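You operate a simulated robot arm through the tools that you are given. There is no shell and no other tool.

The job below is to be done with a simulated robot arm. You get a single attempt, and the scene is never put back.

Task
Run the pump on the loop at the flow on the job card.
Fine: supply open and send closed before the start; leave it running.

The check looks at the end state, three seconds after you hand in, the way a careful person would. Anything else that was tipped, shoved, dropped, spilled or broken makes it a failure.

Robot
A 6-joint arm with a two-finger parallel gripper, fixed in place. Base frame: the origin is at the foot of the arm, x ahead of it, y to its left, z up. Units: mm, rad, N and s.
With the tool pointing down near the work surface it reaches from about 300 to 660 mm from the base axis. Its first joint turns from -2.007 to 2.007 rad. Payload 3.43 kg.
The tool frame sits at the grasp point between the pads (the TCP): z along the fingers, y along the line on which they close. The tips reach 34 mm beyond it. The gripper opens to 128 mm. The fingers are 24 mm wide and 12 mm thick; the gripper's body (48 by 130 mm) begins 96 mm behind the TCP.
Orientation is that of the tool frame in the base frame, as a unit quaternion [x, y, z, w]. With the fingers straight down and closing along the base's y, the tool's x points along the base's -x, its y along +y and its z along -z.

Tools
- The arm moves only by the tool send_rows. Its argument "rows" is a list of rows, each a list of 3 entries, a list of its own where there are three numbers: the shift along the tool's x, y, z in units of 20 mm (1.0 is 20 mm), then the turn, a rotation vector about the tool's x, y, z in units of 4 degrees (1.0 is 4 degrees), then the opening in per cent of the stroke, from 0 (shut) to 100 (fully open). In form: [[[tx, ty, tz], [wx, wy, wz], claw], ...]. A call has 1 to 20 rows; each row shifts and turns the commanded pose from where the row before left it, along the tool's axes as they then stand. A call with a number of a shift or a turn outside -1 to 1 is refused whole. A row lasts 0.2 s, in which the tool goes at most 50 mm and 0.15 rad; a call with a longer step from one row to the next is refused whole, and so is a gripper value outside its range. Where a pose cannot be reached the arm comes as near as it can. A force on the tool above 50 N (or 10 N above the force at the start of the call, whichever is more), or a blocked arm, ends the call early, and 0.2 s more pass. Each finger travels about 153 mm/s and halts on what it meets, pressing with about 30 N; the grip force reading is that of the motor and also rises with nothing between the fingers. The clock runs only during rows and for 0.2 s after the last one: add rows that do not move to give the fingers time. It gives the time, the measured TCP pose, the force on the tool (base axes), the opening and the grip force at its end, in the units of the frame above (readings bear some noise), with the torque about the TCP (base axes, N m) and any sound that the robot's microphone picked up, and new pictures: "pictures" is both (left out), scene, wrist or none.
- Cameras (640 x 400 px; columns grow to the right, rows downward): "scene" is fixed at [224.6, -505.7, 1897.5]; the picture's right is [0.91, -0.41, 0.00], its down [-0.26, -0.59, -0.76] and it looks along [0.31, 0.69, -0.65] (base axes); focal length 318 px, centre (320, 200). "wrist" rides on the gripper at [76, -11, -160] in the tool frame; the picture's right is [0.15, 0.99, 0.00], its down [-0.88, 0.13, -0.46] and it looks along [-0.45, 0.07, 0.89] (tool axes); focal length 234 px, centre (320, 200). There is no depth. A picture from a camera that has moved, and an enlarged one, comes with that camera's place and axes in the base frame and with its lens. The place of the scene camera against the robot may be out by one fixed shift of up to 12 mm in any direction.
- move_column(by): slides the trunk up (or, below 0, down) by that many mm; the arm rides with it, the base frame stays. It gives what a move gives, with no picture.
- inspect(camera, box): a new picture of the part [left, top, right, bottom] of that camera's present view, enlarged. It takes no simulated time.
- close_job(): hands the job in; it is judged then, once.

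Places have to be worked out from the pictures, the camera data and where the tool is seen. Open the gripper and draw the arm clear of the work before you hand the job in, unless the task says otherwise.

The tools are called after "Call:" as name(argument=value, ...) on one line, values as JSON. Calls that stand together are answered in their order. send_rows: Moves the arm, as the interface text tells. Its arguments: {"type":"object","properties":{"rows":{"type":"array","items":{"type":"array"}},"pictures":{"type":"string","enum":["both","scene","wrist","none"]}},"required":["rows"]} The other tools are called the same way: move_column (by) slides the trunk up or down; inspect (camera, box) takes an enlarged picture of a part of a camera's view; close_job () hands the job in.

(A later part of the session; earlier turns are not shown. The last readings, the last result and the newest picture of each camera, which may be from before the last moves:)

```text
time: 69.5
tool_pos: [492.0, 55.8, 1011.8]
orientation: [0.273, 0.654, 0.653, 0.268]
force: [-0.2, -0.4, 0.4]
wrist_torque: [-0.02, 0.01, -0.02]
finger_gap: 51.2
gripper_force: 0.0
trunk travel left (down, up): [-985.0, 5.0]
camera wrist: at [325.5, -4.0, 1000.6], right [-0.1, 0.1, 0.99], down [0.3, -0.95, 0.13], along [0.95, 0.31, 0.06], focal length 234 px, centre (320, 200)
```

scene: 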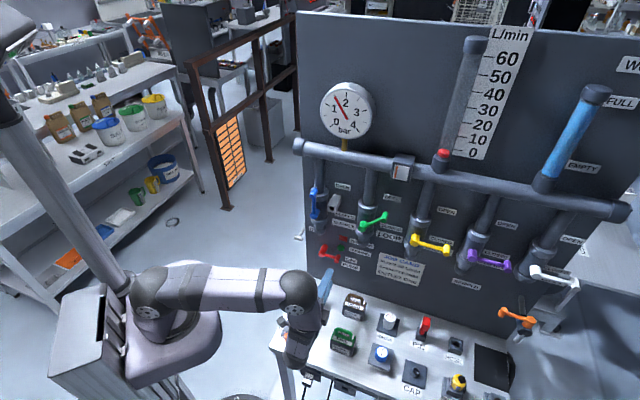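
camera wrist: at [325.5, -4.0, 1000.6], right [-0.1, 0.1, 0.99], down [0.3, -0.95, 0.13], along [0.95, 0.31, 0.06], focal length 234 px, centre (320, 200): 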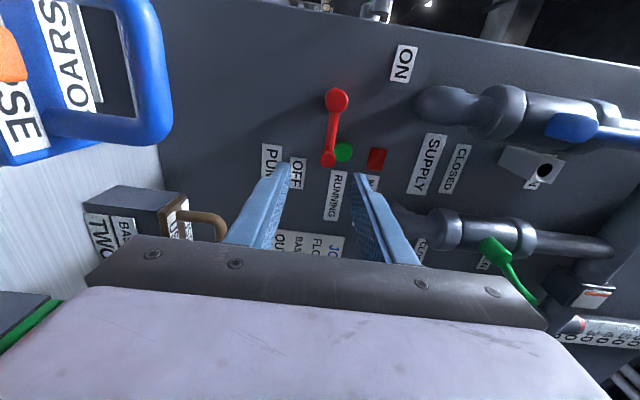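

The pump lever is right ahead, but the strainer's blue COARSE handle is close below the gripper. I'll zoom in and work out the clearance before moving in.

Call:
inspect(camera="wrist", box=[0, 0, 260, 260])

Call:
inspect(camera="scene", box=[270, 250, 370, 360])

Call:
inspect(camera="wrist", box=[260, 60, 420, 200])

```text
1.54 times, centred on (130, 130) of wrist
camera zoom: at [325.5, -4.0, 1000.6], right [-0.1, 0.1, 0.99], down [0.3, -0.95, 0.13], along [0.95, 0.31, 0.06], focal length 360 px, centre (612, 308)
```

zoom: 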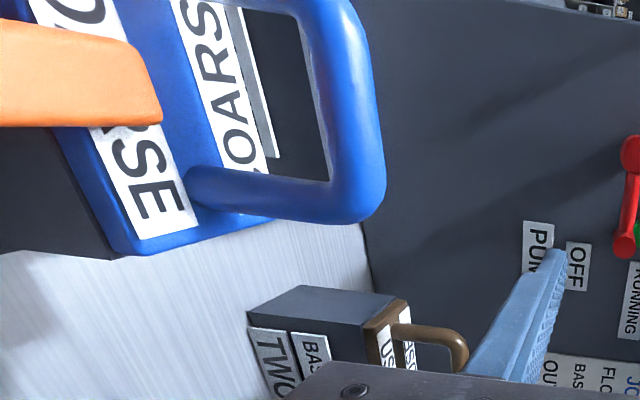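

```text
3.64 times, centred on (320, 305) of scene
camera zoom: at [224.6, -505.7, 1897.5], right [0.91, -0.41, 0.0], down [-0.26, -0.59, -0.76], along [0.31, 0.69, -0.65], focal length 1157 px, centre (320, -182)
```

zoom: 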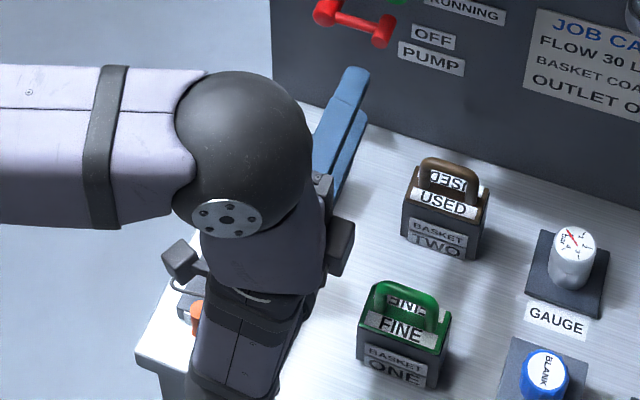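

```text
2.86 times, centred on (340, 130) of wrist
camera zoom: at [325.5, -4.0, 1000.6], right [-0.1, 0.1, 0.99], down [0.3, -0.95, 0.13], along [0.95, 0.31, 0.06], focal length 669 px, centre (263, 400)
```

zoom: 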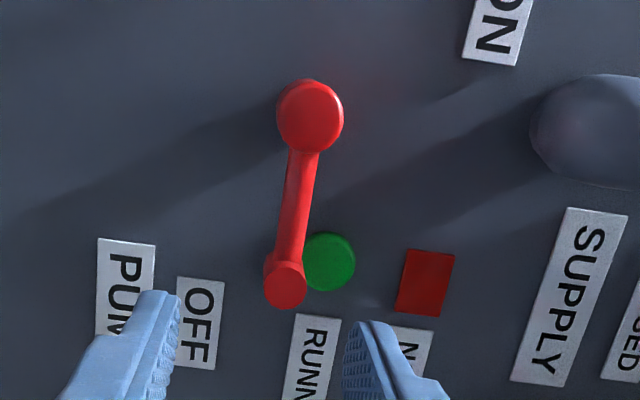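

Refined from this view: pump hub is at u≈249.5, z≈1018 and the knob at u≈310.5, z≈1019 with its front at depth 481. The COARSE handle top is about z≈930 at u≤268, so the gripper (bottom z≈954, u≥286) passes clear. I'll advance to straddle the pump knob, tips at depth about 503.

Call:
send_rows(rows=[[[-0.1, 0.36, 0], [0, 0, 0], 40], [[0, 0, 0.817], [0, 0, 0], 40], [[0, 0, 0.817], [0, 0, 0], 40], [[0, 0, 0.817], [0, 0, 0], 40], [[0, 0, 0.817], [0, 0, 0], 40], [[0, 0, 0.817], [0, 0, 0], 40], [[0, 0, 0], [0, 0, 0], 40]], pictures="both")

```text
time: 71.1
tool_pos: [552.7, 112.2, 1019.6]
orientation: [0.274, 0.654, 0.653, 0.268]
force: [0.5, -0.5, 0.4]
wrist_torque: [0.02, 0.0, 0.0]
finger_gap: 51.2
gripper_force: 0.1
trunk travel left (down, up): [-985.0, 5.0]
camera wrist: at [385.6, 52.0, 1008.0], right [-0.1, 0.1, 0.99], down [0.3, -0.95, 0.12], along [0.95, 0.31, 0.06], focal length 234 px, centre (320, 200)
```

scene: 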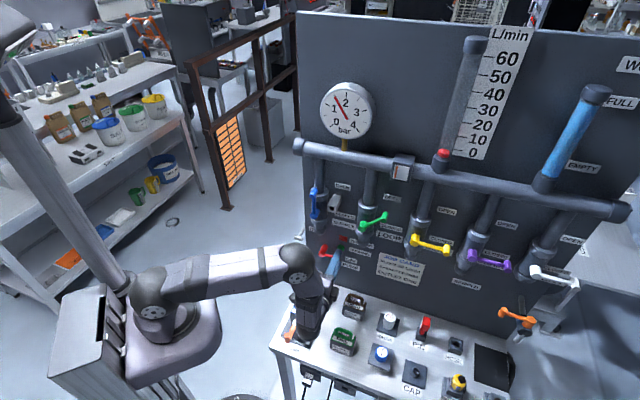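
wrist: 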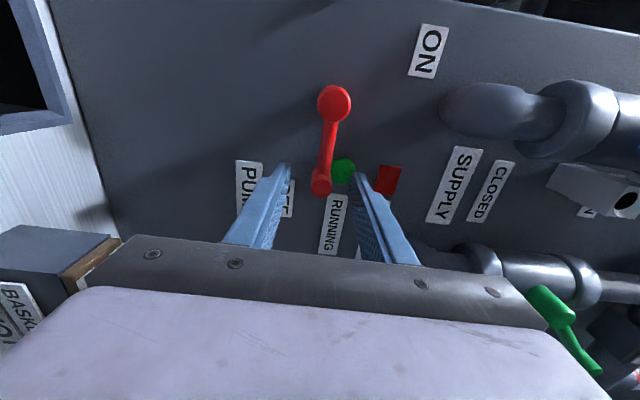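

The pump knob is centred between the fingers. Before turning it I'll check the loop lever angle, then close the gap on the knob.

Call:
send_rows(rows=[[[0, 0, 0], [0, 0, 0], 28], [[0, 0, 0], [0, 0, 0], 18], [[0, 0, 0], [0, 0, 0], 18]], pictures="wrist")

Call:
inspect(camera="scene", box=[340, 190, 420, 250])

Call:
inspect(camera="wrist", box=[250, 60, 410, 220])

```text
time: 71.9
tool_pos: [552.5, 111.7, 1019.3]
orientation: [0.273, 0.654, 0.653, 0.267]
force: [0.4, -0.3, -0.7]
wrist_torque: [-0.01, 0.04, 0.02]
finger_gap: 22.9
gripper_force: 0.0
trunk travel left (down, up): [-985.0, 5.0]
camera wrist: at [385.5, 52.0, 1007.9], right [-0.1, 0.1, 0.99], down [0.3, -0.94, 0.13], along [0.95, 0.31, 0.06], focal length 234 px, centre (320, 200)
```

wrist: 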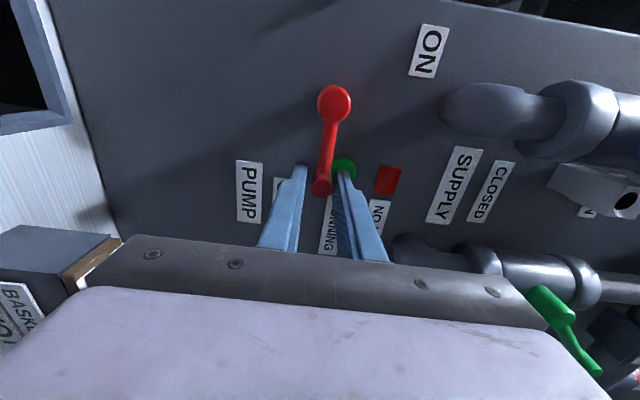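

```text
6.67 times, centred on (380, 220) of scene
camera zoom: at [224.6, -505.7, 1897.5], right [0.91, -0.41, 0.0], down [-0.26, -0.59, -0.76], along [0.31, 0.69, -0.65], focal length 2121 px, centre (-80, 67)
```

zoom: 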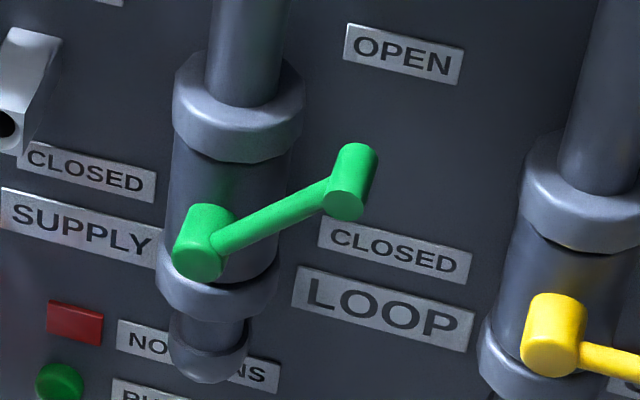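

```text
2.50 times, centred on (330, 140) of wrist
camera zoom: at [385.5, 52.0, 1007.9], right [-0.1, 0.1, 0.99], down [0.3, -0.94, 0.13], along [0.95, 0.31, 0.06], focal length 585 px, centre (295, 350)
```

zoom: 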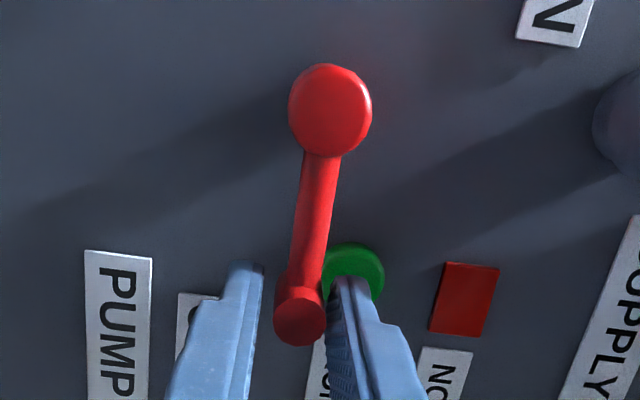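

I'll rotate the pump lever counter-clockwise along its 61 mm arc toward ON, first stage about 48°.

Call:
send_rows(rows=[[[0.0075, 0.2145, 0], [0, 0, -1], 18], [[0.0075, 0.2145, 0], [0, 0, -1], 18], [[0.0075, 0.2145, 0], [0, 0, -1], 18], [[0.0075, 0.2145, 0], [0, 0, -1], 18], [[0.0075, 0.2145, 0], [0, 0, -1], 18], [[0.0075, 0.2145, 0], [0, 0, -1], 18], [[0.0075, 0.2145, 0], [0, 0, -1], 18], [[0.0075, 0.2145, 0], [0, 0, -1], 18], [[0.0075, 0.2145, 0], [0, 0, -1], 18], [[0.0075, 0.2145, 0], [0, 0, -1], 18], [[0.0075, 0.2145, 0], [0, 0, -1], 18], [[0.0075, 0.2145, 0], [0, 0, -1], 18]], pictures="both")

```text
time: 74.5
tool_pos: [538.1, 126.1, 1065.4]
orientation: [-0.016, 0.708, 0.487, 0.511]
force: [1.0, 0.1, 0.3]
wrist_torque: [0.0, 0.02, 0.0]
finger_gap: 23.5
gripper_force: 0.2
trunk travel left (down, up): [-985.0, 5.0]
camera wrist: at [394.5, 42.4, 1001.5], right [-0.59, 0.59, 0.56], down [0.03, -0.67, 0.74], along [0.81, 0.45, 0.38], focal length 234 px, centre (320, 200)
```

scene: 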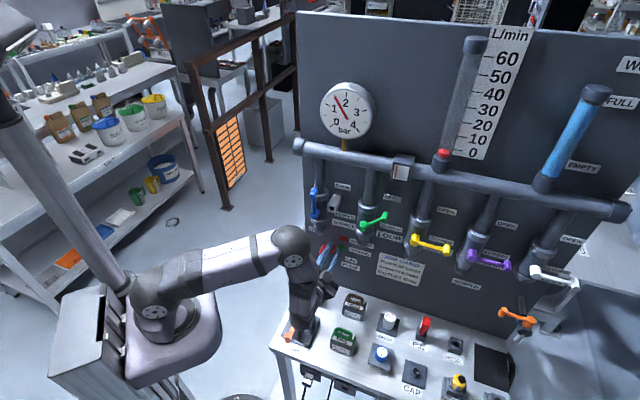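
wrist: 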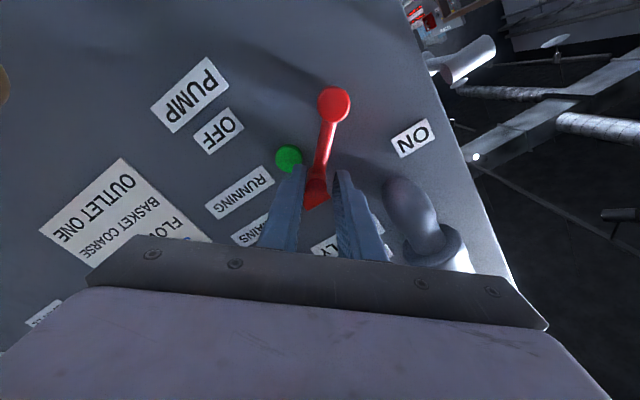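

Lever's at about 46° with no obstruction. The supply drain cap is just above the ON position, so I'll grip slightly closer to the hub while continuing to about 90°.

Call:
send_rows(rows=[[[0.05, 0.2145, 0], [0, 0, -1], 18], [[0.05, 0.2145, 0], [0, 0, -1], 18], [[0.05, 0.2, 0], [0, 0, -1], 18], [[0.05, 0.2, 0], [0, 0, -1], 18], [[0.05, 0.2, 0], [0, 0, -1], 18], [[0.03, 0.2, 0], [0, 0, -1], 18], [[0.0075, 0.2, 0], [0, 0, -1], 18], [[0.0075, 0.2, 0], [0, 0, -1], 18], [[0.0075, 0.2, 0], [0, 0, -1], 18]], pictures="both")

```text
time: 76.5
tool_pos: [554.6, 146.3, 1088.4]
orientation: [-0.232, 0.672, 0.311, 0.631]
force: [-21.0, -11.6, -6.8]
wrist_torque: [-0.04, 0.01, -0.14]
finger_gap: 20.4
gripper_force: 0.1
out of reach, approached as far as the arm can: row 8, 9
trunk travel left (down, up): [-985.0, 5.0]
camera wrist: at [442.9, 30.5, 1012.8], right [-0.71, 0.7, -0.02], down [-0.33, -0.3, 0.89], along [0.62, 0.64, 0.45], focal length 234 px, centre (320, 200)
```

scene: 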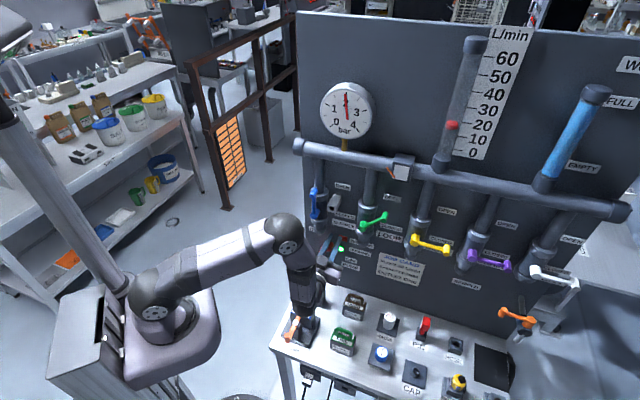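
wrist: 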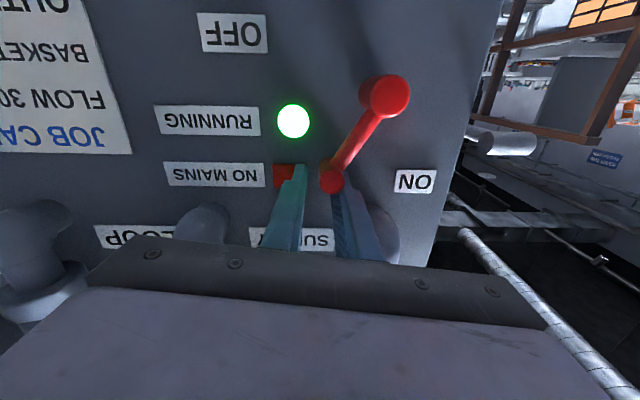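

The pump has started: the RUNNING lamp is lit and flow is about 17 L/min. But the arm hit a joint limit near the end and pushed in against the panel (about 23 N). I'll look closely, then back straight out.

Call:
inspect(camera="wrist", box=[240, 60, 440, 260])

Call:
inspect(camera="scene", box=[310, 60, 530, 200])

Call:
inspect(camera="scene", box=[290, 180, 390, 280])

```text
2.00 times, centred on (340, 160) of wrist
camera zoom: at [442.9, 30.5, 1012.8], right [-0.71, 0.7, -0.02], down [-0.33, -0.3, 0.89], along [0.62, 0.64, 0.45], focal length 468 px, centre (280, 280)
```

zoom: 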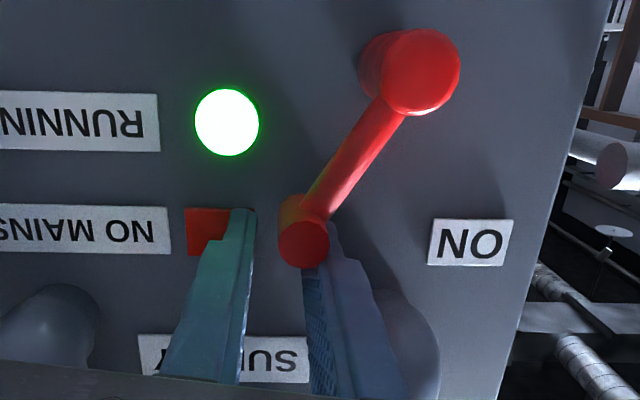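

```text
2.86 times, centred on (420, 130) of scene
camera zoom: at [224.6, -505.7, 1897.5], right [0.91, -0.41, 0.0], down [-0.26, -0.59, -0.76], along [0.31, 0.69, -0.65], focal length 909 px, centre (34, 400)
```

zoom: 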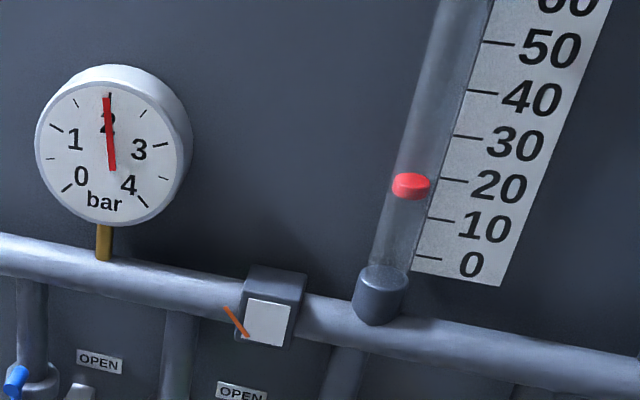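

```text
4.00 times, centred on (340, 230) of scene
camera zoom: at [224.6, -505.7, 1897.5], right [0.91, -0.41, 0.0], down [-0.26, -0.59, -0.76], along [0.31, 0.69, -0.65], focal length 1272 px, centre (240, 80)
```

zoom: 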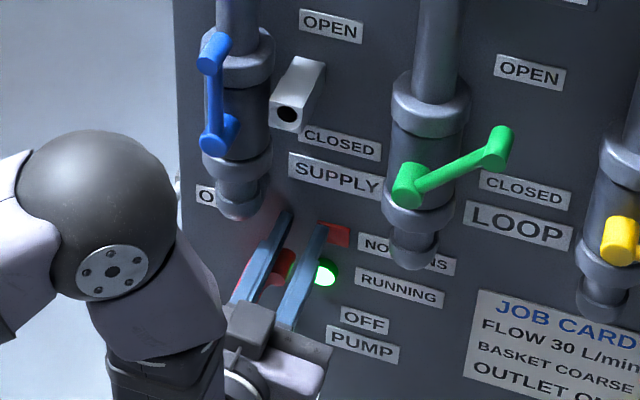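

Lever is at roughly 60–65° and the pump is running at about 20 L/min. I'll open the fingers slightly and withdraw straight out from the panel.

Call:
send_rows(rows=[[[0, 0, -0.3], [0, 0, 0], 22], [[0, 0, -0.5], [0, 0, 0], 30], [[0, 0, -1], [0, 0, 0], 35], [[0, 0, -1], [0, 0, 0], 35]], pictures="both")

```text
time: 77.5
tool_pos: [551.2, 102.1, 1101.0]
orientation: [-0.234, 0.668, 0.309, 0.635]
force: [-0.3, 1.2, 0.2]
wrist_torque: [0.0, -0.05, 0.01]
finger_gap: 44.7
gripper_force: 0.0
out of reach, approached as far as the arm can: row 1, 2, 3, 4
trunk travel left (down, up): [-985.0, 5.0]
camera wrist: at [439.5, -13.9, 1024.1], right [-0.71, 0.7, -0.03], down [-0.34, -0.3, 0.89], along [0.62, 0.64, 0.45], focal length 234 px, centre (320, 200)
```

scene: 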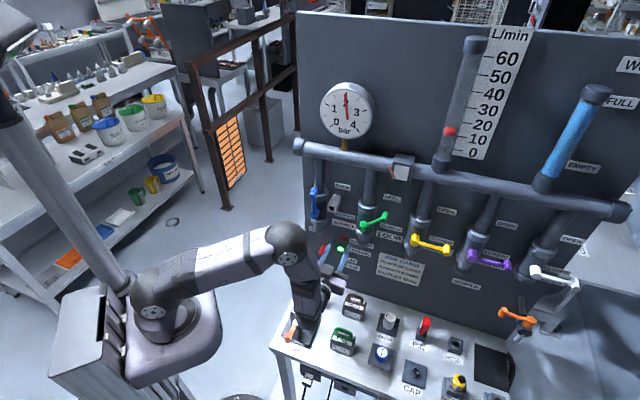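
wrist: 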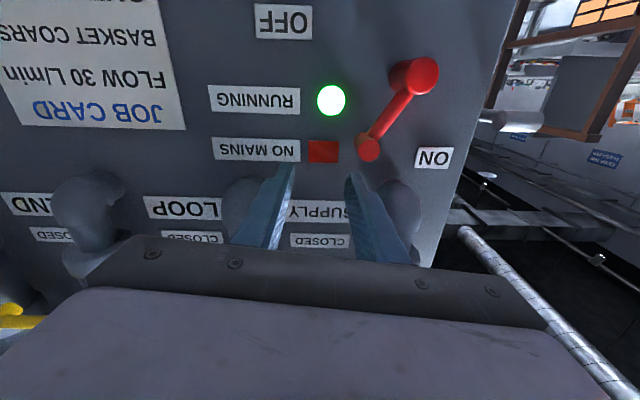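

The constraint looks like a wrist-roll limit at this low pose, with roll ≈ 0 being the limit. I'll roll the tool back positively to come off the limit and then retreat.

Call:
send_rows(rows=[[[0, 0, 0], [0, 0, 1], 35], [[0, 0, 0], [0, 0, 1], 35], [[0, 0, 0], [0, 0, 1], 35], [[0, 0, 0], [0, 0, 1], 35], [[0, 0, -0.5], [0, 0, 1], 35], [[0, 0, -1], [0, 0, 1], 35], [[0, 0, -1], [0, 0, 1], 35]], pictures="both")

```text
time: 79.1
tool_pos: [513.8, 66.7, 1101.6]
orientation: [-0.065, 0.705, 0.452, 0.543]
force: [-0.6, -0.1, -0.5]
wrist_torque: [-0.01, -0.01, 0.02]
finger_gap: 44.9
gripper_force: 0.0
trunk travel left (down, up): [-985.0, 5.0]
camera wrist: at [377.1, -22.8, 1032.0], right [-0.63, 0.64, 0.44], down [-0.04, -0.6, 0.8], along [0.77, 0.49, 0.41], focal length 234 px, centre (320, 200)
```

scene: 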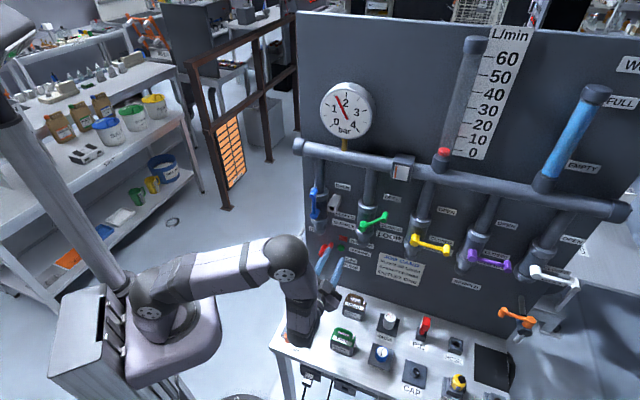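
wrist: 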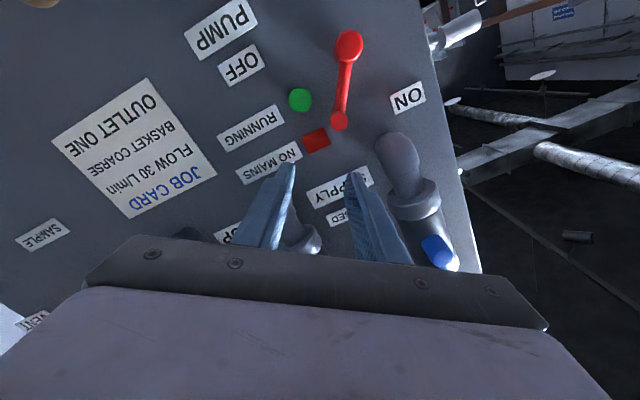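

The arm is free again, but the pump lever got dragged back to about 57° and the pump spun down (lamp off, flow 0). I'll re-approach with the roll at about 35°, aligned to the lever's present angle, and keep the roll above 20° this time to stay clear of the limit.

Call:
send_rows(rows=[[[0.88, 0.185, 0], [0, 0, 0], 35], [[0.88, 0.185, 0], [0, 0, 0], 35], [[0.88, 0.185, 0], [0, 0, 0], 35], [[0, 0, 0.73], [0, 0, 0], 35], [[0, 0, 0.73], [0, 0, 0], 35], [[0, 0, 0.73], [0, 0, 0], 35], [[0, 0, 0.73], [0, 0, 0], 35], [[0, 0, 0], [0, 0, 0], 35]], pictures="both")

```text
time: 80.9
tool_pos: [528.9, 134.4, 1064.1]
orientation: [-0.066, 0.705, 0.451, 0.543]
force: [0.4, 0.1, -0.4]
wrist_torque: [-0.02, 0.0, 0.02]
finger_gap: 44.8
gripper_force: 0.0
trunk travel left (down, up): [-985.0, 5.0]
camera wrist: at [391.1, 45.9, 994.4], right [-0.63, 0.64, 0.44], down [-0.04, -0.6, 0.8], along [0.77, 0.49, 0.41], focal length 234 px, centre (320, 200)
```

scene: 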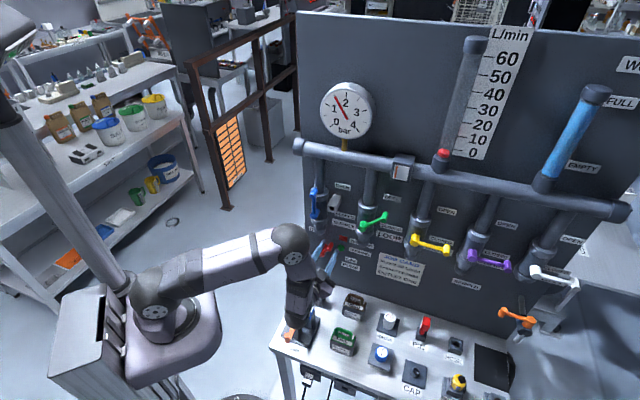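
wrist: 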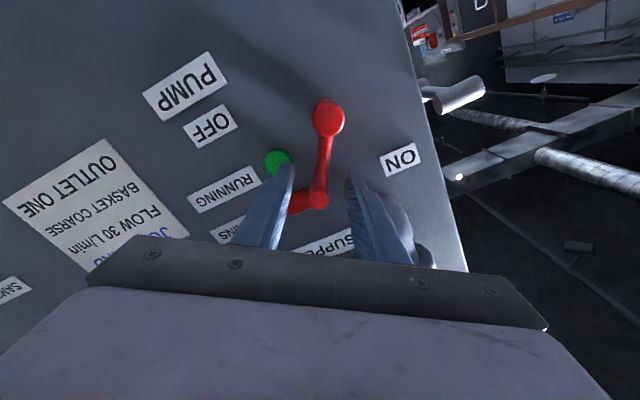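

The knob is between the fingers. I'll narrow the gap and sweep the lever from about 57° up to about 92°, limiting tool roll.

Call:
send_rows(rows=[[[0, 0, 0], [0, 0, 0], 25], [[0, 0, 0], [0, 0, 0], 20], [[0, 0, 0], [0, 0, 0], 20], [[0.028, 0.28, 0], [0, 0, -0.6], 20], [[0.044, 0.28, 0], [0, 0, -0.6], 20], [[0.06, 0.277, 0], [0, 0, -0.6], 20], [[0.08, 0.267, 0], [0, 0, -0.5], 20], [[0.093, 0.269, 0], [0, 0, -0.3], 20]], pictures="both")

```text
time: 82.7
tool_pos: [508.9, 155.3, 1071.5]
orientation: [-0.129, 0.696, 0.4, 0.582]
force: [0.3, 0.3, -0.4]
wrist_torque: [-0.01, -0.01, 0.04]
finger_gap: 25.6
gripper_force: 0.0
trunk travel left (down, up): [-985.0, 5.0]
camera wrist: at [381.2, 56.1, 997.7], right [-0.68, 0.68, 0.27], down [-0.15, -0.49, 0.86], along [0.72, 0.54, 0.44], focal length 234 px, centre (320, 200)
```

scene: 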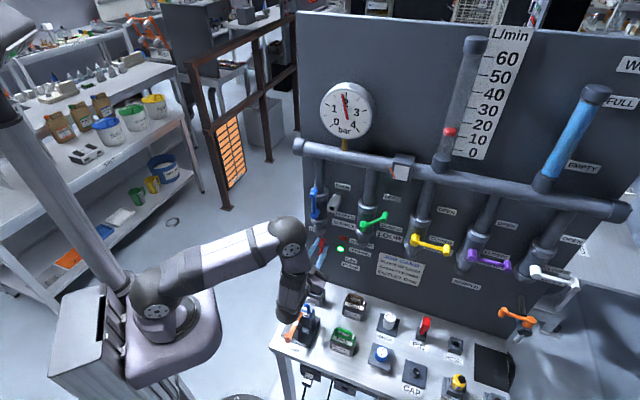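
wrist: 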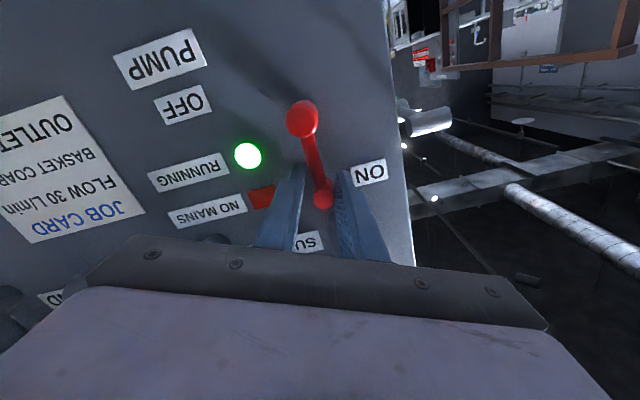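

The pump is running again and the lever measures about 89°. I'll nudge slightly further left to confirm it's on its ON stop.

Call:
send_rows(rows=[[[0.06, 0.137, 0], [0, 0, 0], 20], [[0.06, 0.137, 0], [0, 0, 0], 20], [[0, 0, 0], [0, 0, 0], 20]], pictures="both")

```text
time: 83.5
tool_pos: [507.0, 156.4, 1073.0]
orientation: [-0.128, 0.696, 0.399, 0.583]
force: [8.1, -4.8, 3.3]
wrist_torque: [-0.01, -0.16, -0.14]
finger_gap: 29.1
gripper_force: 2.9
trunk travel left (down, up): [-985.0, 5.0]
camera wrist: at [378.5, 58.7, 997.8], right [-0.68, 0.68, 0.27], down [-0.15, -0.49, 0.86], along [0.72, 0.54, 0.44], focal length 234 px, centre (320, 200)
```

scene: 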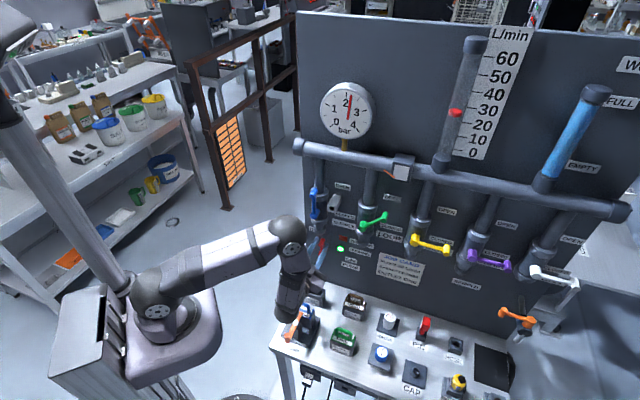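
wrist: 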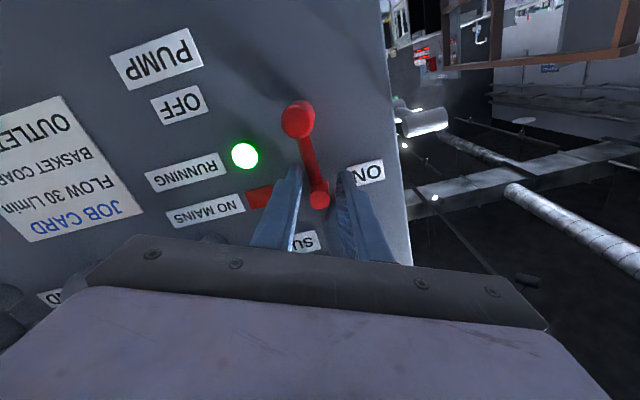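

The lever is on its ON stop (about 9 N reaction), the pump is running and flow is climbing to around 28–30. I'll release, open the gripper and retreat, rolling positively to keep away from the wrist limit.

Call:
send_rows(rows=[[[-0.06, -0.137, 0], [0, 0, 0], 25], [[0, 0, 0], [0, 0, 0], 35], [[0, 0, 0], [0, 0, 0], 40], [[0, 0, -0.6], [0, 0, 0.5], 40], [[0, 0, -0.6], [0, 0, 1], 40], [[0, 0, -0.6], [0, 0, 1], 40], [[0, 0, -0.6], [0, 0, 1], 40], [[-0.3, -0.3, -0.6], [0, 0, 1], 40]], pictures="both")

```text
time: 85.3
tool_pos: [471.6, 108.2, 1072.6]
orientation: [-0.018, 0.708, 0.487, 0.511]
force: [0.1, -0.7, 0.7]
wrist_torque: [-0.02, -0.05, 0.04]
finger_gap: 51.5
gripper_force: 0.0
trunk travel left (down, up): [-985.0, 5.0]
camera wrist: at [327.0, 24.2, 1009.0], right [-0.59, 0.59, 0.56], down [0.03, -0.67, 0.74], along [0.81, 0.45, 0.38], focal length 234 px, centre (320, 200)
```

scene: 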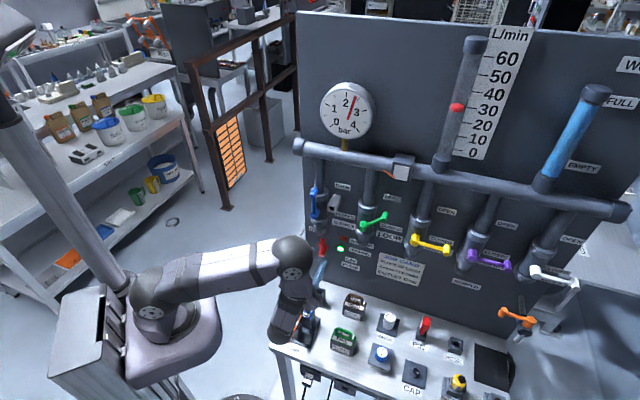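
wrist: 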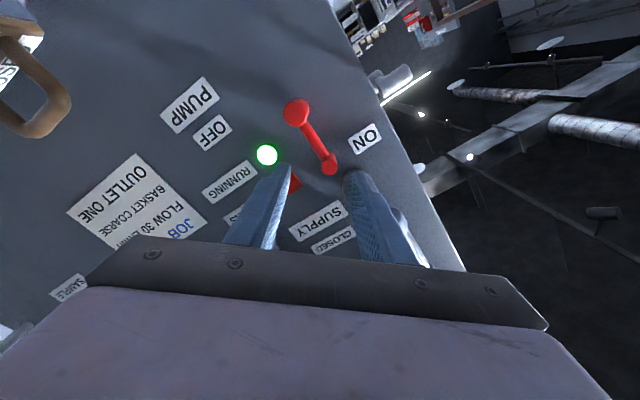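

Clear of the pump lever with the pump running. I'll read the flow tube and gauge.

Call:
inspect(camera="scene", box=[420, 20, 540, 180])

Call:
inspect(camera="scene", box=[440, 80, 500, 125])

Call:
inspect(camera="scene", box=[310, 70, 430, 190])

Call:
inspect(camera="scene", box=[290, 170, 410, 290])

```text
2.50 times, centred on (480, 100) of scene
camera zoom: at [224.6, -505.7, 1897.5], right [0.91, -0.41, 0.0], down [-0.26, -0.59, -0.76], along [0.31, 0.69, -0.65], focal length 795 px, centre (-80, 450)
```

zoom: 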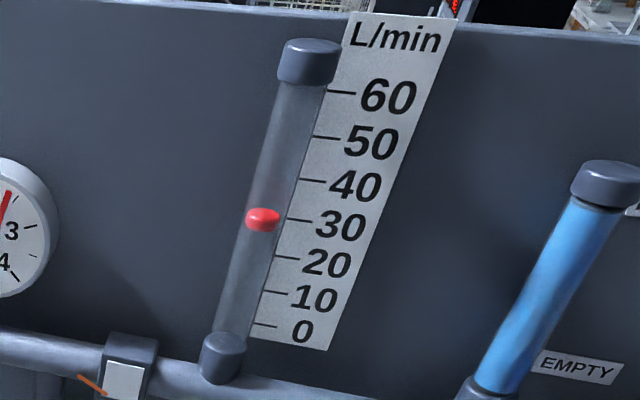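

```text
8.89 times, centred on (470, 102) of scene
camera zoom: at [224.6, -505.7, 1897.5], right [0.91, -0.41, 0.0], down [-0.26, -0.59, -0.76], along [0.31, 0.69, -0.65], focal length 2828 px, centre (-1013, 1067)
```

zoom: 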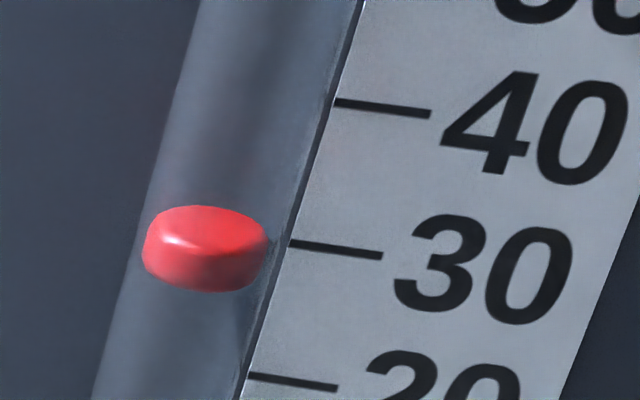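

```text
3.33 times, centred on (370, 130) of scene
camera zoom: at [224.6, -505.7, 1897.5], right [0.91, -0.41, 0.0], down [-0.26, -0.59, -0.76], along [0.31, 0.69, -0.65], focal length 1060 px, centre (153, 433)
```

zoom: 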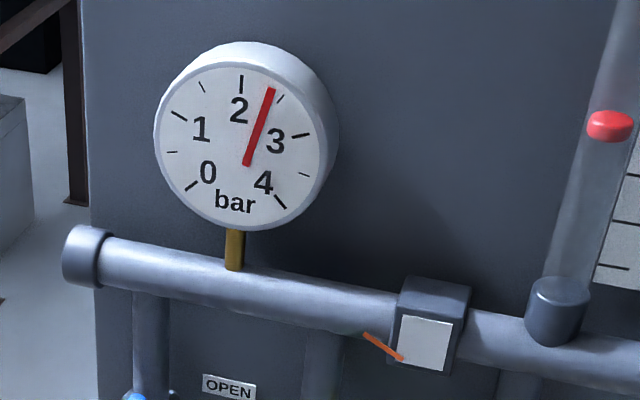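

```text
3.33 times, centred on (350, 230) of scene
camera zoom: at [224.6, -505.7, 1897.5], right [0.91, -0.41, 0.0], down [-0.26, -0.59, -0.76], along [0.31, 0.69, -0.65], focal length 1060 px, centre (220, 100)
```

zoom: 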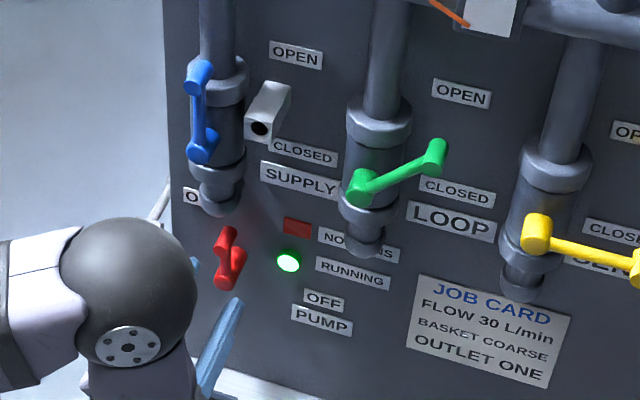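

Correcting for parallax, the float reads about 31.5–32 L/min. I'll hold still a second to see whether it's steady.

Call:
send_rows(rows=[[[0, 0, 0], [0, 0, 0], 40], [[0, 0, 0], [0, 0, 0], 40], [[0, 0, 0], [0, 0, 0], 40], [[0, 0, 0], [0, 0, 0], 40], [[0, 0, 0], [0, 0, 0], 40], [[0, 0, 0], [0, 0, 0], 40], [[0, 0, 0], [0, 0, 0], 40], [[0, 0, 0], [0, 0, 0], 40], [[0, 0, 0], [0, 0, 0], 40], [[0, 0, 0], [0, 0, 0], 40]], pictures="none")

Call:
inspect(camera="scene", box=[440, 80, 500, 125])

Call:
inspect(camera="scene", box=[340, 190, 420, 250])

```text
time: 87.5
tool_pos: [471.9, 107.8, 1073.4]
orientation: [-0.02, 0.708, 0.486, 0.511]
force: [-0.1, 0.6, 0.3]
wrist_torque: [-0.02, 0.01, 0.02]
finger_gap: 51.5
gripper_force: 0.1
trunk travel left (down, up): [-985.0, 5.0]
```

```text
8.89 times, centred on (470, 102) of scene
camera zoom: at [224.6, -505.7, 1897.5], right [0.91, -0.41, 0.0], down [-0.26, -0.59, -0.76], along [0.31, 0.69, -0.65], focal length 2828 px, centre (-1013, 1067)
```

zoom: 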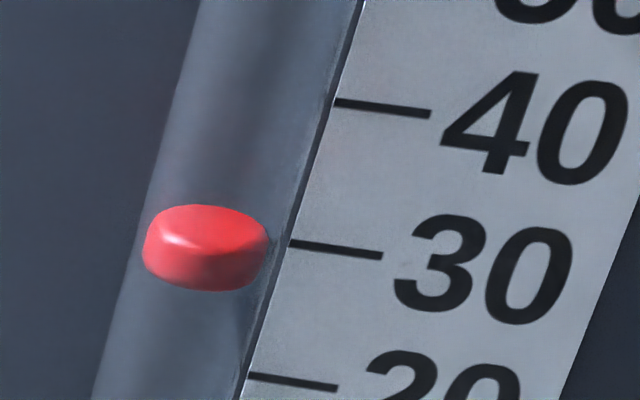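

```text
6.67 times, centred on (380, 220) of scene
camera zoom: at [224.6, -505.7, 1897.5], right [0.91, -0.41, 0.0], down [-0.26, -0.59, -0.76], along [0.31, 0.69, -0.65], focal length 2121 px, centre (-80, 67)
```

zoom: 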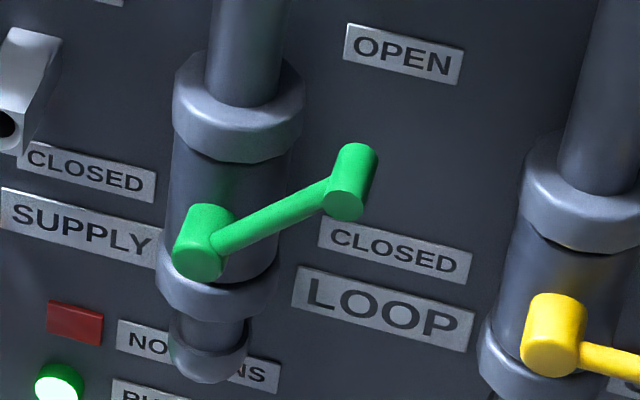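

Steady. To remove parallax error I'll raise the wrist camera to the float's height (z≈1600) and read the tube head-on. First I roll to 90° and start up and to the right.

Call:
send_rows(rows=[[[0, 0, 0], [0, 0, 1], 40], [[0, 0, 0], [0, 0, 1], 40], [[0, 0, 0], [0, 0, 1], 40], [[0, 0, 0], [0, 0, 1], 40], [[0, 0, 0], [0, 0, 1], 40], [[0, 0, 0], [0, 0, 1], 40], [[0, 0, 0], [0, 0, 1], 40], [[0, 0, 0], [0, 0, 1], 40], [[0, 0, 0], [0, 0, 1], 40], [[0, 0, 0], [0, 0, 1], 40], [[0, 0, 0], [0, 0, 1], 40], [[0, 0, 0], [0, 0, 1], 40], [[-0.35, 0.92, 0], [0, 0, 0], 40], [[-0.35, 0.92, 0], [0, 0, 0], 40], [[-0.35, 0.92, 0], [0, 0, 0], 40], [[-0.35, 0.92, 0], [0, 0, 0], 40], [[-0.35, 0.92, 0], [0, 0, 0], 40], [[-0.35, 0.92, 0], [0, 0, 0], 40], [[-0.35, 0.92, 0], [0, 0, 0], 40], [[-0.35, 0.92, 0], [0, 0, 0], 40]], pictures="scene")

Call:
send_rows(rows=[[[-0.35, 0.95, -0.25], [0, 0, 0], 40], [[-0.35, 0.95, -0.25], [0, 0, 0], 40], [[-0.35, 0.95, -0.25], [0, 0, 0], 40], [[-0.35, 0.95, -0.25], [0, 0, 0], 40], [[-0.35, 0.95, -0.25], [0, 0, 0], 40], [[-0.35, 0.95, -0.25], [0, 0, 0], 40], [[-0.35, 0.95, -0.25], [0, 0, 0], 40], [[-0.35, 0.95, -0.25], [0, 0, 0], 40], [[-0.35, 0.95, -0.25], [0, 0, 0], 40], [[-0.35, 0.95, -0.25], [0, 0, 0], 40], [[-0.35, 0.95, -0.25], [0, 0, 0], 40], [[-0.35, 0.95, -0.25], [0, 0, 0], 40]], pictures="both")

```text
time: 91.7
tool_pos: [510.6, 68.3, 1220.0]
orientation: [0.27, 0.654, 0.653, 0.269]
force: [0.3, 0.3, -0.1]
wrist_torque: [-0.04, 0.0, 0.0]
finger_gap: 51.1
gripper_force: 0.1
trunk travel left (down, up): [-985.0, 5.0]
```

scene: 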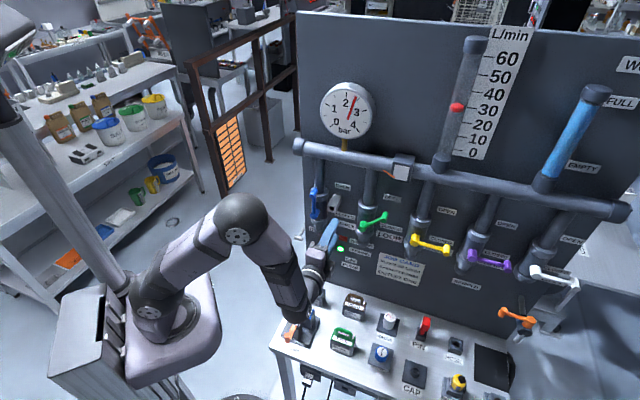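

```text
time: 94.3
tool_pos: [529.4, -33.3, 1450.1]
orientation: [0.271, 0.654, 0.652, 0.27]
force: [0.2, 0.6, 0.5]
wrist_torque: [0.03, -0.02, 0.0]
finger_gap: 51.2
gripper_force: 0.0
trunk travel left (down, up): [-985.0, 5.0]
camera wrist: at [361.6, -92.1, 1437.3], right [-0.1, 0.11, 0.99], down [0.3, -0.94, 0.13], along [0.95, 0.31, 0.06], focal length 234 px, centre (320, 200)
```

scene: 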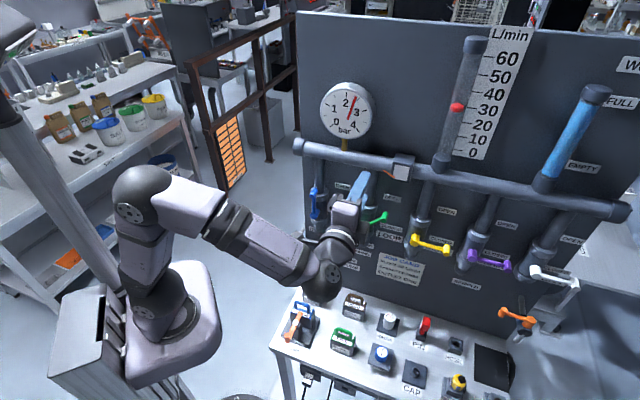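
wrist: 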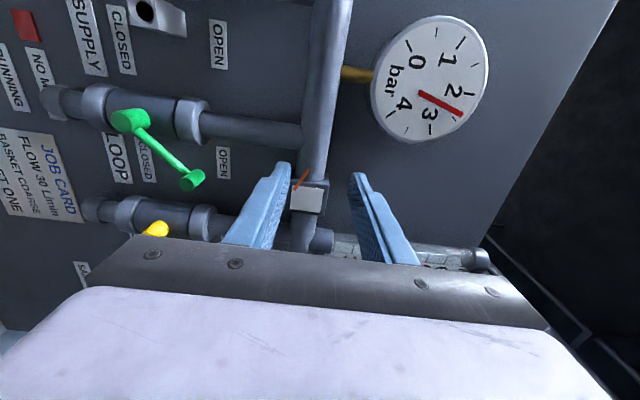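

Gauge about 2.4 bar, sight-flag moving. The gripper hides the tube from here, so I'll go further up and right to get the camera level with the float.

Call:
send_rows(rows=[[[-0.53, 0.906, -0.055], [0, 0, 0], 40], [[-0.53, 0.906, -0.055], [0, 0, 0], 40], [[-0.53, 0.906, -0.055], [0, 0, 0], 40], [[-0.53, 0.906, -0.055], [0, 0, 0], 40], [[-0.53, 0.906, -0.055], [0, 0, 0], 40], [[-0.53, 0.906, -0.055], [0, 0, 0], 40], [[-0.53, 0.906, -0.055], [0, 0, 0], 40], [[-0.53, 0.906, -0.055], [0, 0, 0], 40], [[-0.53, 0.906, -0.055], [0, 0, 0], 40]], pictures="wrist")

```text
time: 96.3
tool_pos: [590.9, -106.2, 1611.6]
orientation: [0.272, 0.655, 0.652, 0.269]
force: [0.4, 0.2, -0.3]
wrist_torque: [0.01, -0.02, -0.02]
finger_gap: 51.4
gripper_force: 0.0
trunk travel left (down, up): [-985.0, 5.0]
camera wrist: at [423.8, -166.4, 1599.3], right [-0.1, 0.11, 0.99], down [0.3, -0.94, 0.13], along [0.95, 0.31, 0.06], focal length 234 px, centre (320, 200)
```

wrist: 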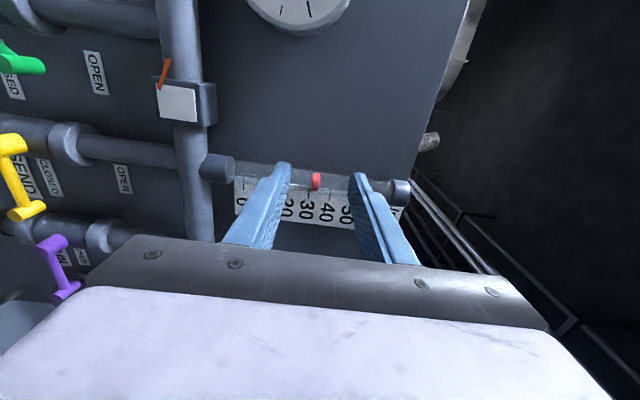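

The float is visible between the fingers at camera height. Zooming in.

Call:
inspect(camera="wrist", box=[270, 150, 380, 230])

Call:
inspect(camera="wrist", box=[200, 140, 420, 250])

```text
5.00 times, centred on (325, 190) of wrist
camera zoom: at [423.8, -166.4, 1599.3], right [-0.1, 0.11, 0.99], down [0.3, -0.94, 0.13], along [0.95, 0.31, 0.06], focal length 1171 px, centre (295, 250)
```

zoom: 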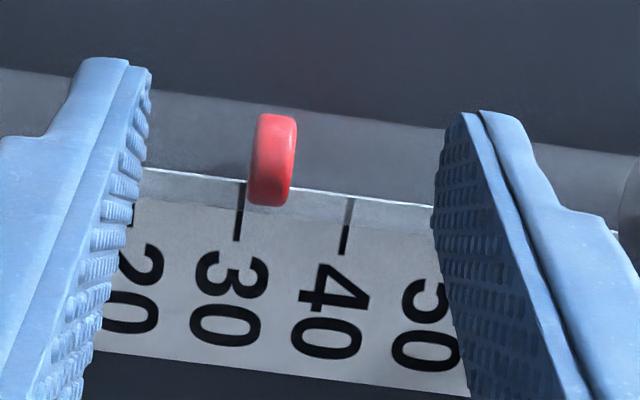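

```text
2.91 times, centred on (310, 195) of wrist
camera zoom: at [423.8, -166.4, 1599.3], right [-0.1, 0.11, 0.99], down [0.3, -0.94, 0.13], along [0.95, 0.31, 0.06], focal length 681 px, centre (349, 214)
```

zoom: 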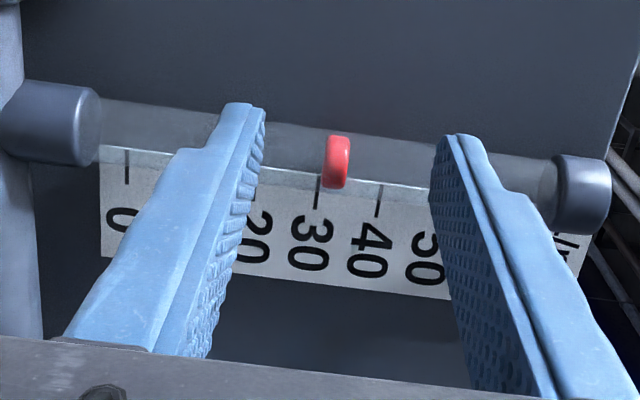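

Read head-on at camera height, the float sits at about 32 L/min against a target of 30, so the loop needs to come down about 2 L/min (roughly 3° of lever). I'll descend to the loop lever's standoff.

Call:
send_rows(rows=[[[0.14, -0.973, 0.1], [0, 0, 0], 40], [[0.14, -0.973, 0.1], [0, 0, 0], 40], [[0.14, -0.973, 0.1], [0, 0, 0], 40], [[0.14, -0.973, 0.1], [0, 0, 0], 40], [[0.14, -0.973, 0.1], [0, 0, 0], 40], [[0.14, -0.973, 0.1], [0, 0, 0], 40], [[0.14, -0.973, 0.1], [0, 0, 0], 40], [[0.14, -0.973, 0.1], [0, 0, 0], 40], [[0.14, -0.973, 0.1], [0, 0, 0], 40], [[0.14, -0.973, 0.1], [0, 0, 0], 40], [[0.14, -0.973, 0.1], [0, 0, 0], 40], [[0.14, -0.973, 0.1], [0, 0, 0], 40], [[0.14, -0.973, 0.1], [0, 0, 0], 40], [[0.14, -0.973, 0.1], [0, 0, 0], 40], [[0.14, -0.973, 0.1], [0, 0, 0], 40], [[0.14, -0.973, 0.1], [0, 0, 0], 40]], pictures="wrist")

Call:
send_rows(rows=[[[0, 0, 0], [0, 0, -1], 40], [[0, 0, 0], [0, 0, -1], 40], [[0, 0, 0], [0, 0, -1], 40], [[0, 0, 0], [0, 0, -1], 40], [[0, 0, 0], [0, 0, -1], 40], [[0, 0, 0], [0, 0, -1], 40], [[0, 0, 0], [0, 0, -1], 40], [[0, 0, 0], [0, 0, -1], 40], [[0, 0, 0], [0, 0, -1], 40], [[0, 0, 0], [0, 0, -1], 40], [[0, 0, 0], [0, 0, -1], 40], [[0, 0, 0], [0, 0, -0.4], 40]], pictures="both")

```text
time: 99.7
tool_pos: [579.5, -52.1, 1299.0]
orientation: [0.27, 0.655, 0.652, 0.269]
force: [-0.1, 0.1, 0.6]
wrist_torque: [0.01, 0.01, 0.01]
finger_gap: 51.3
gripper_force: 0.0
trunk travel left (down, up): [-985.0, 5.0]
camera wrist: at [413.3, -112.7, 1287.0], right [-0.1, 0.11, 0.99], down [0.3, -0.94, 0.13], along [0.95, 0.31, 0.06], focal length 234 px, centre (320, 200)
```

wrist: 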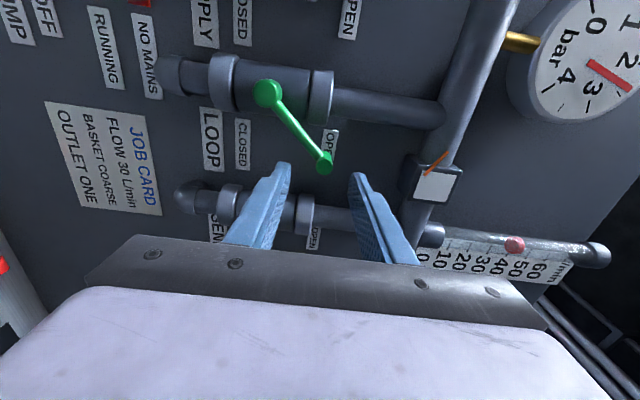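

```text
time: 102.3
tool_pos: [579.1, -52.4, 1299.4]
orientation: [-0.004, 0.708, 0.497, 0.502]
force: [-0.9, 0.6, -0.7]
wrist_torque: [-0.02, -0.01, 0.0]
finger_gap: 51.0
gripper_force: 0.0
trunk travel left (down, up): [-985.0, 5.0]
camera wrist: at [434.3, -134.4, 1236.2], right [-0.57, 0.57, 0.59], down [0.05, -0.69, 0.72], along [0.82, 0.44, 0.37], focal length 234 px, centre (320, 200)
```

scene: 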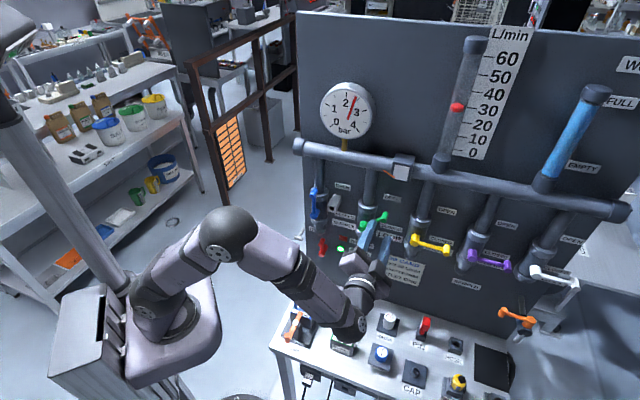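
wrist: 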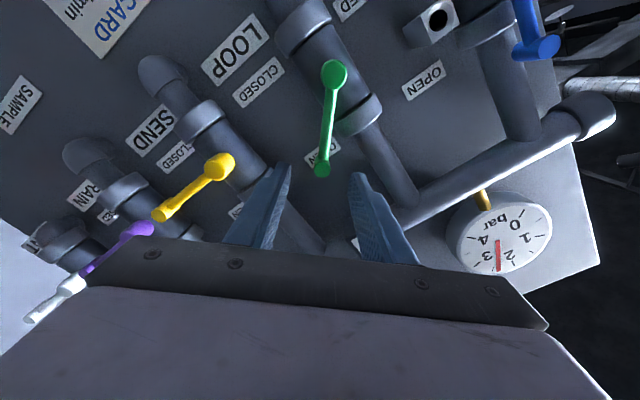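

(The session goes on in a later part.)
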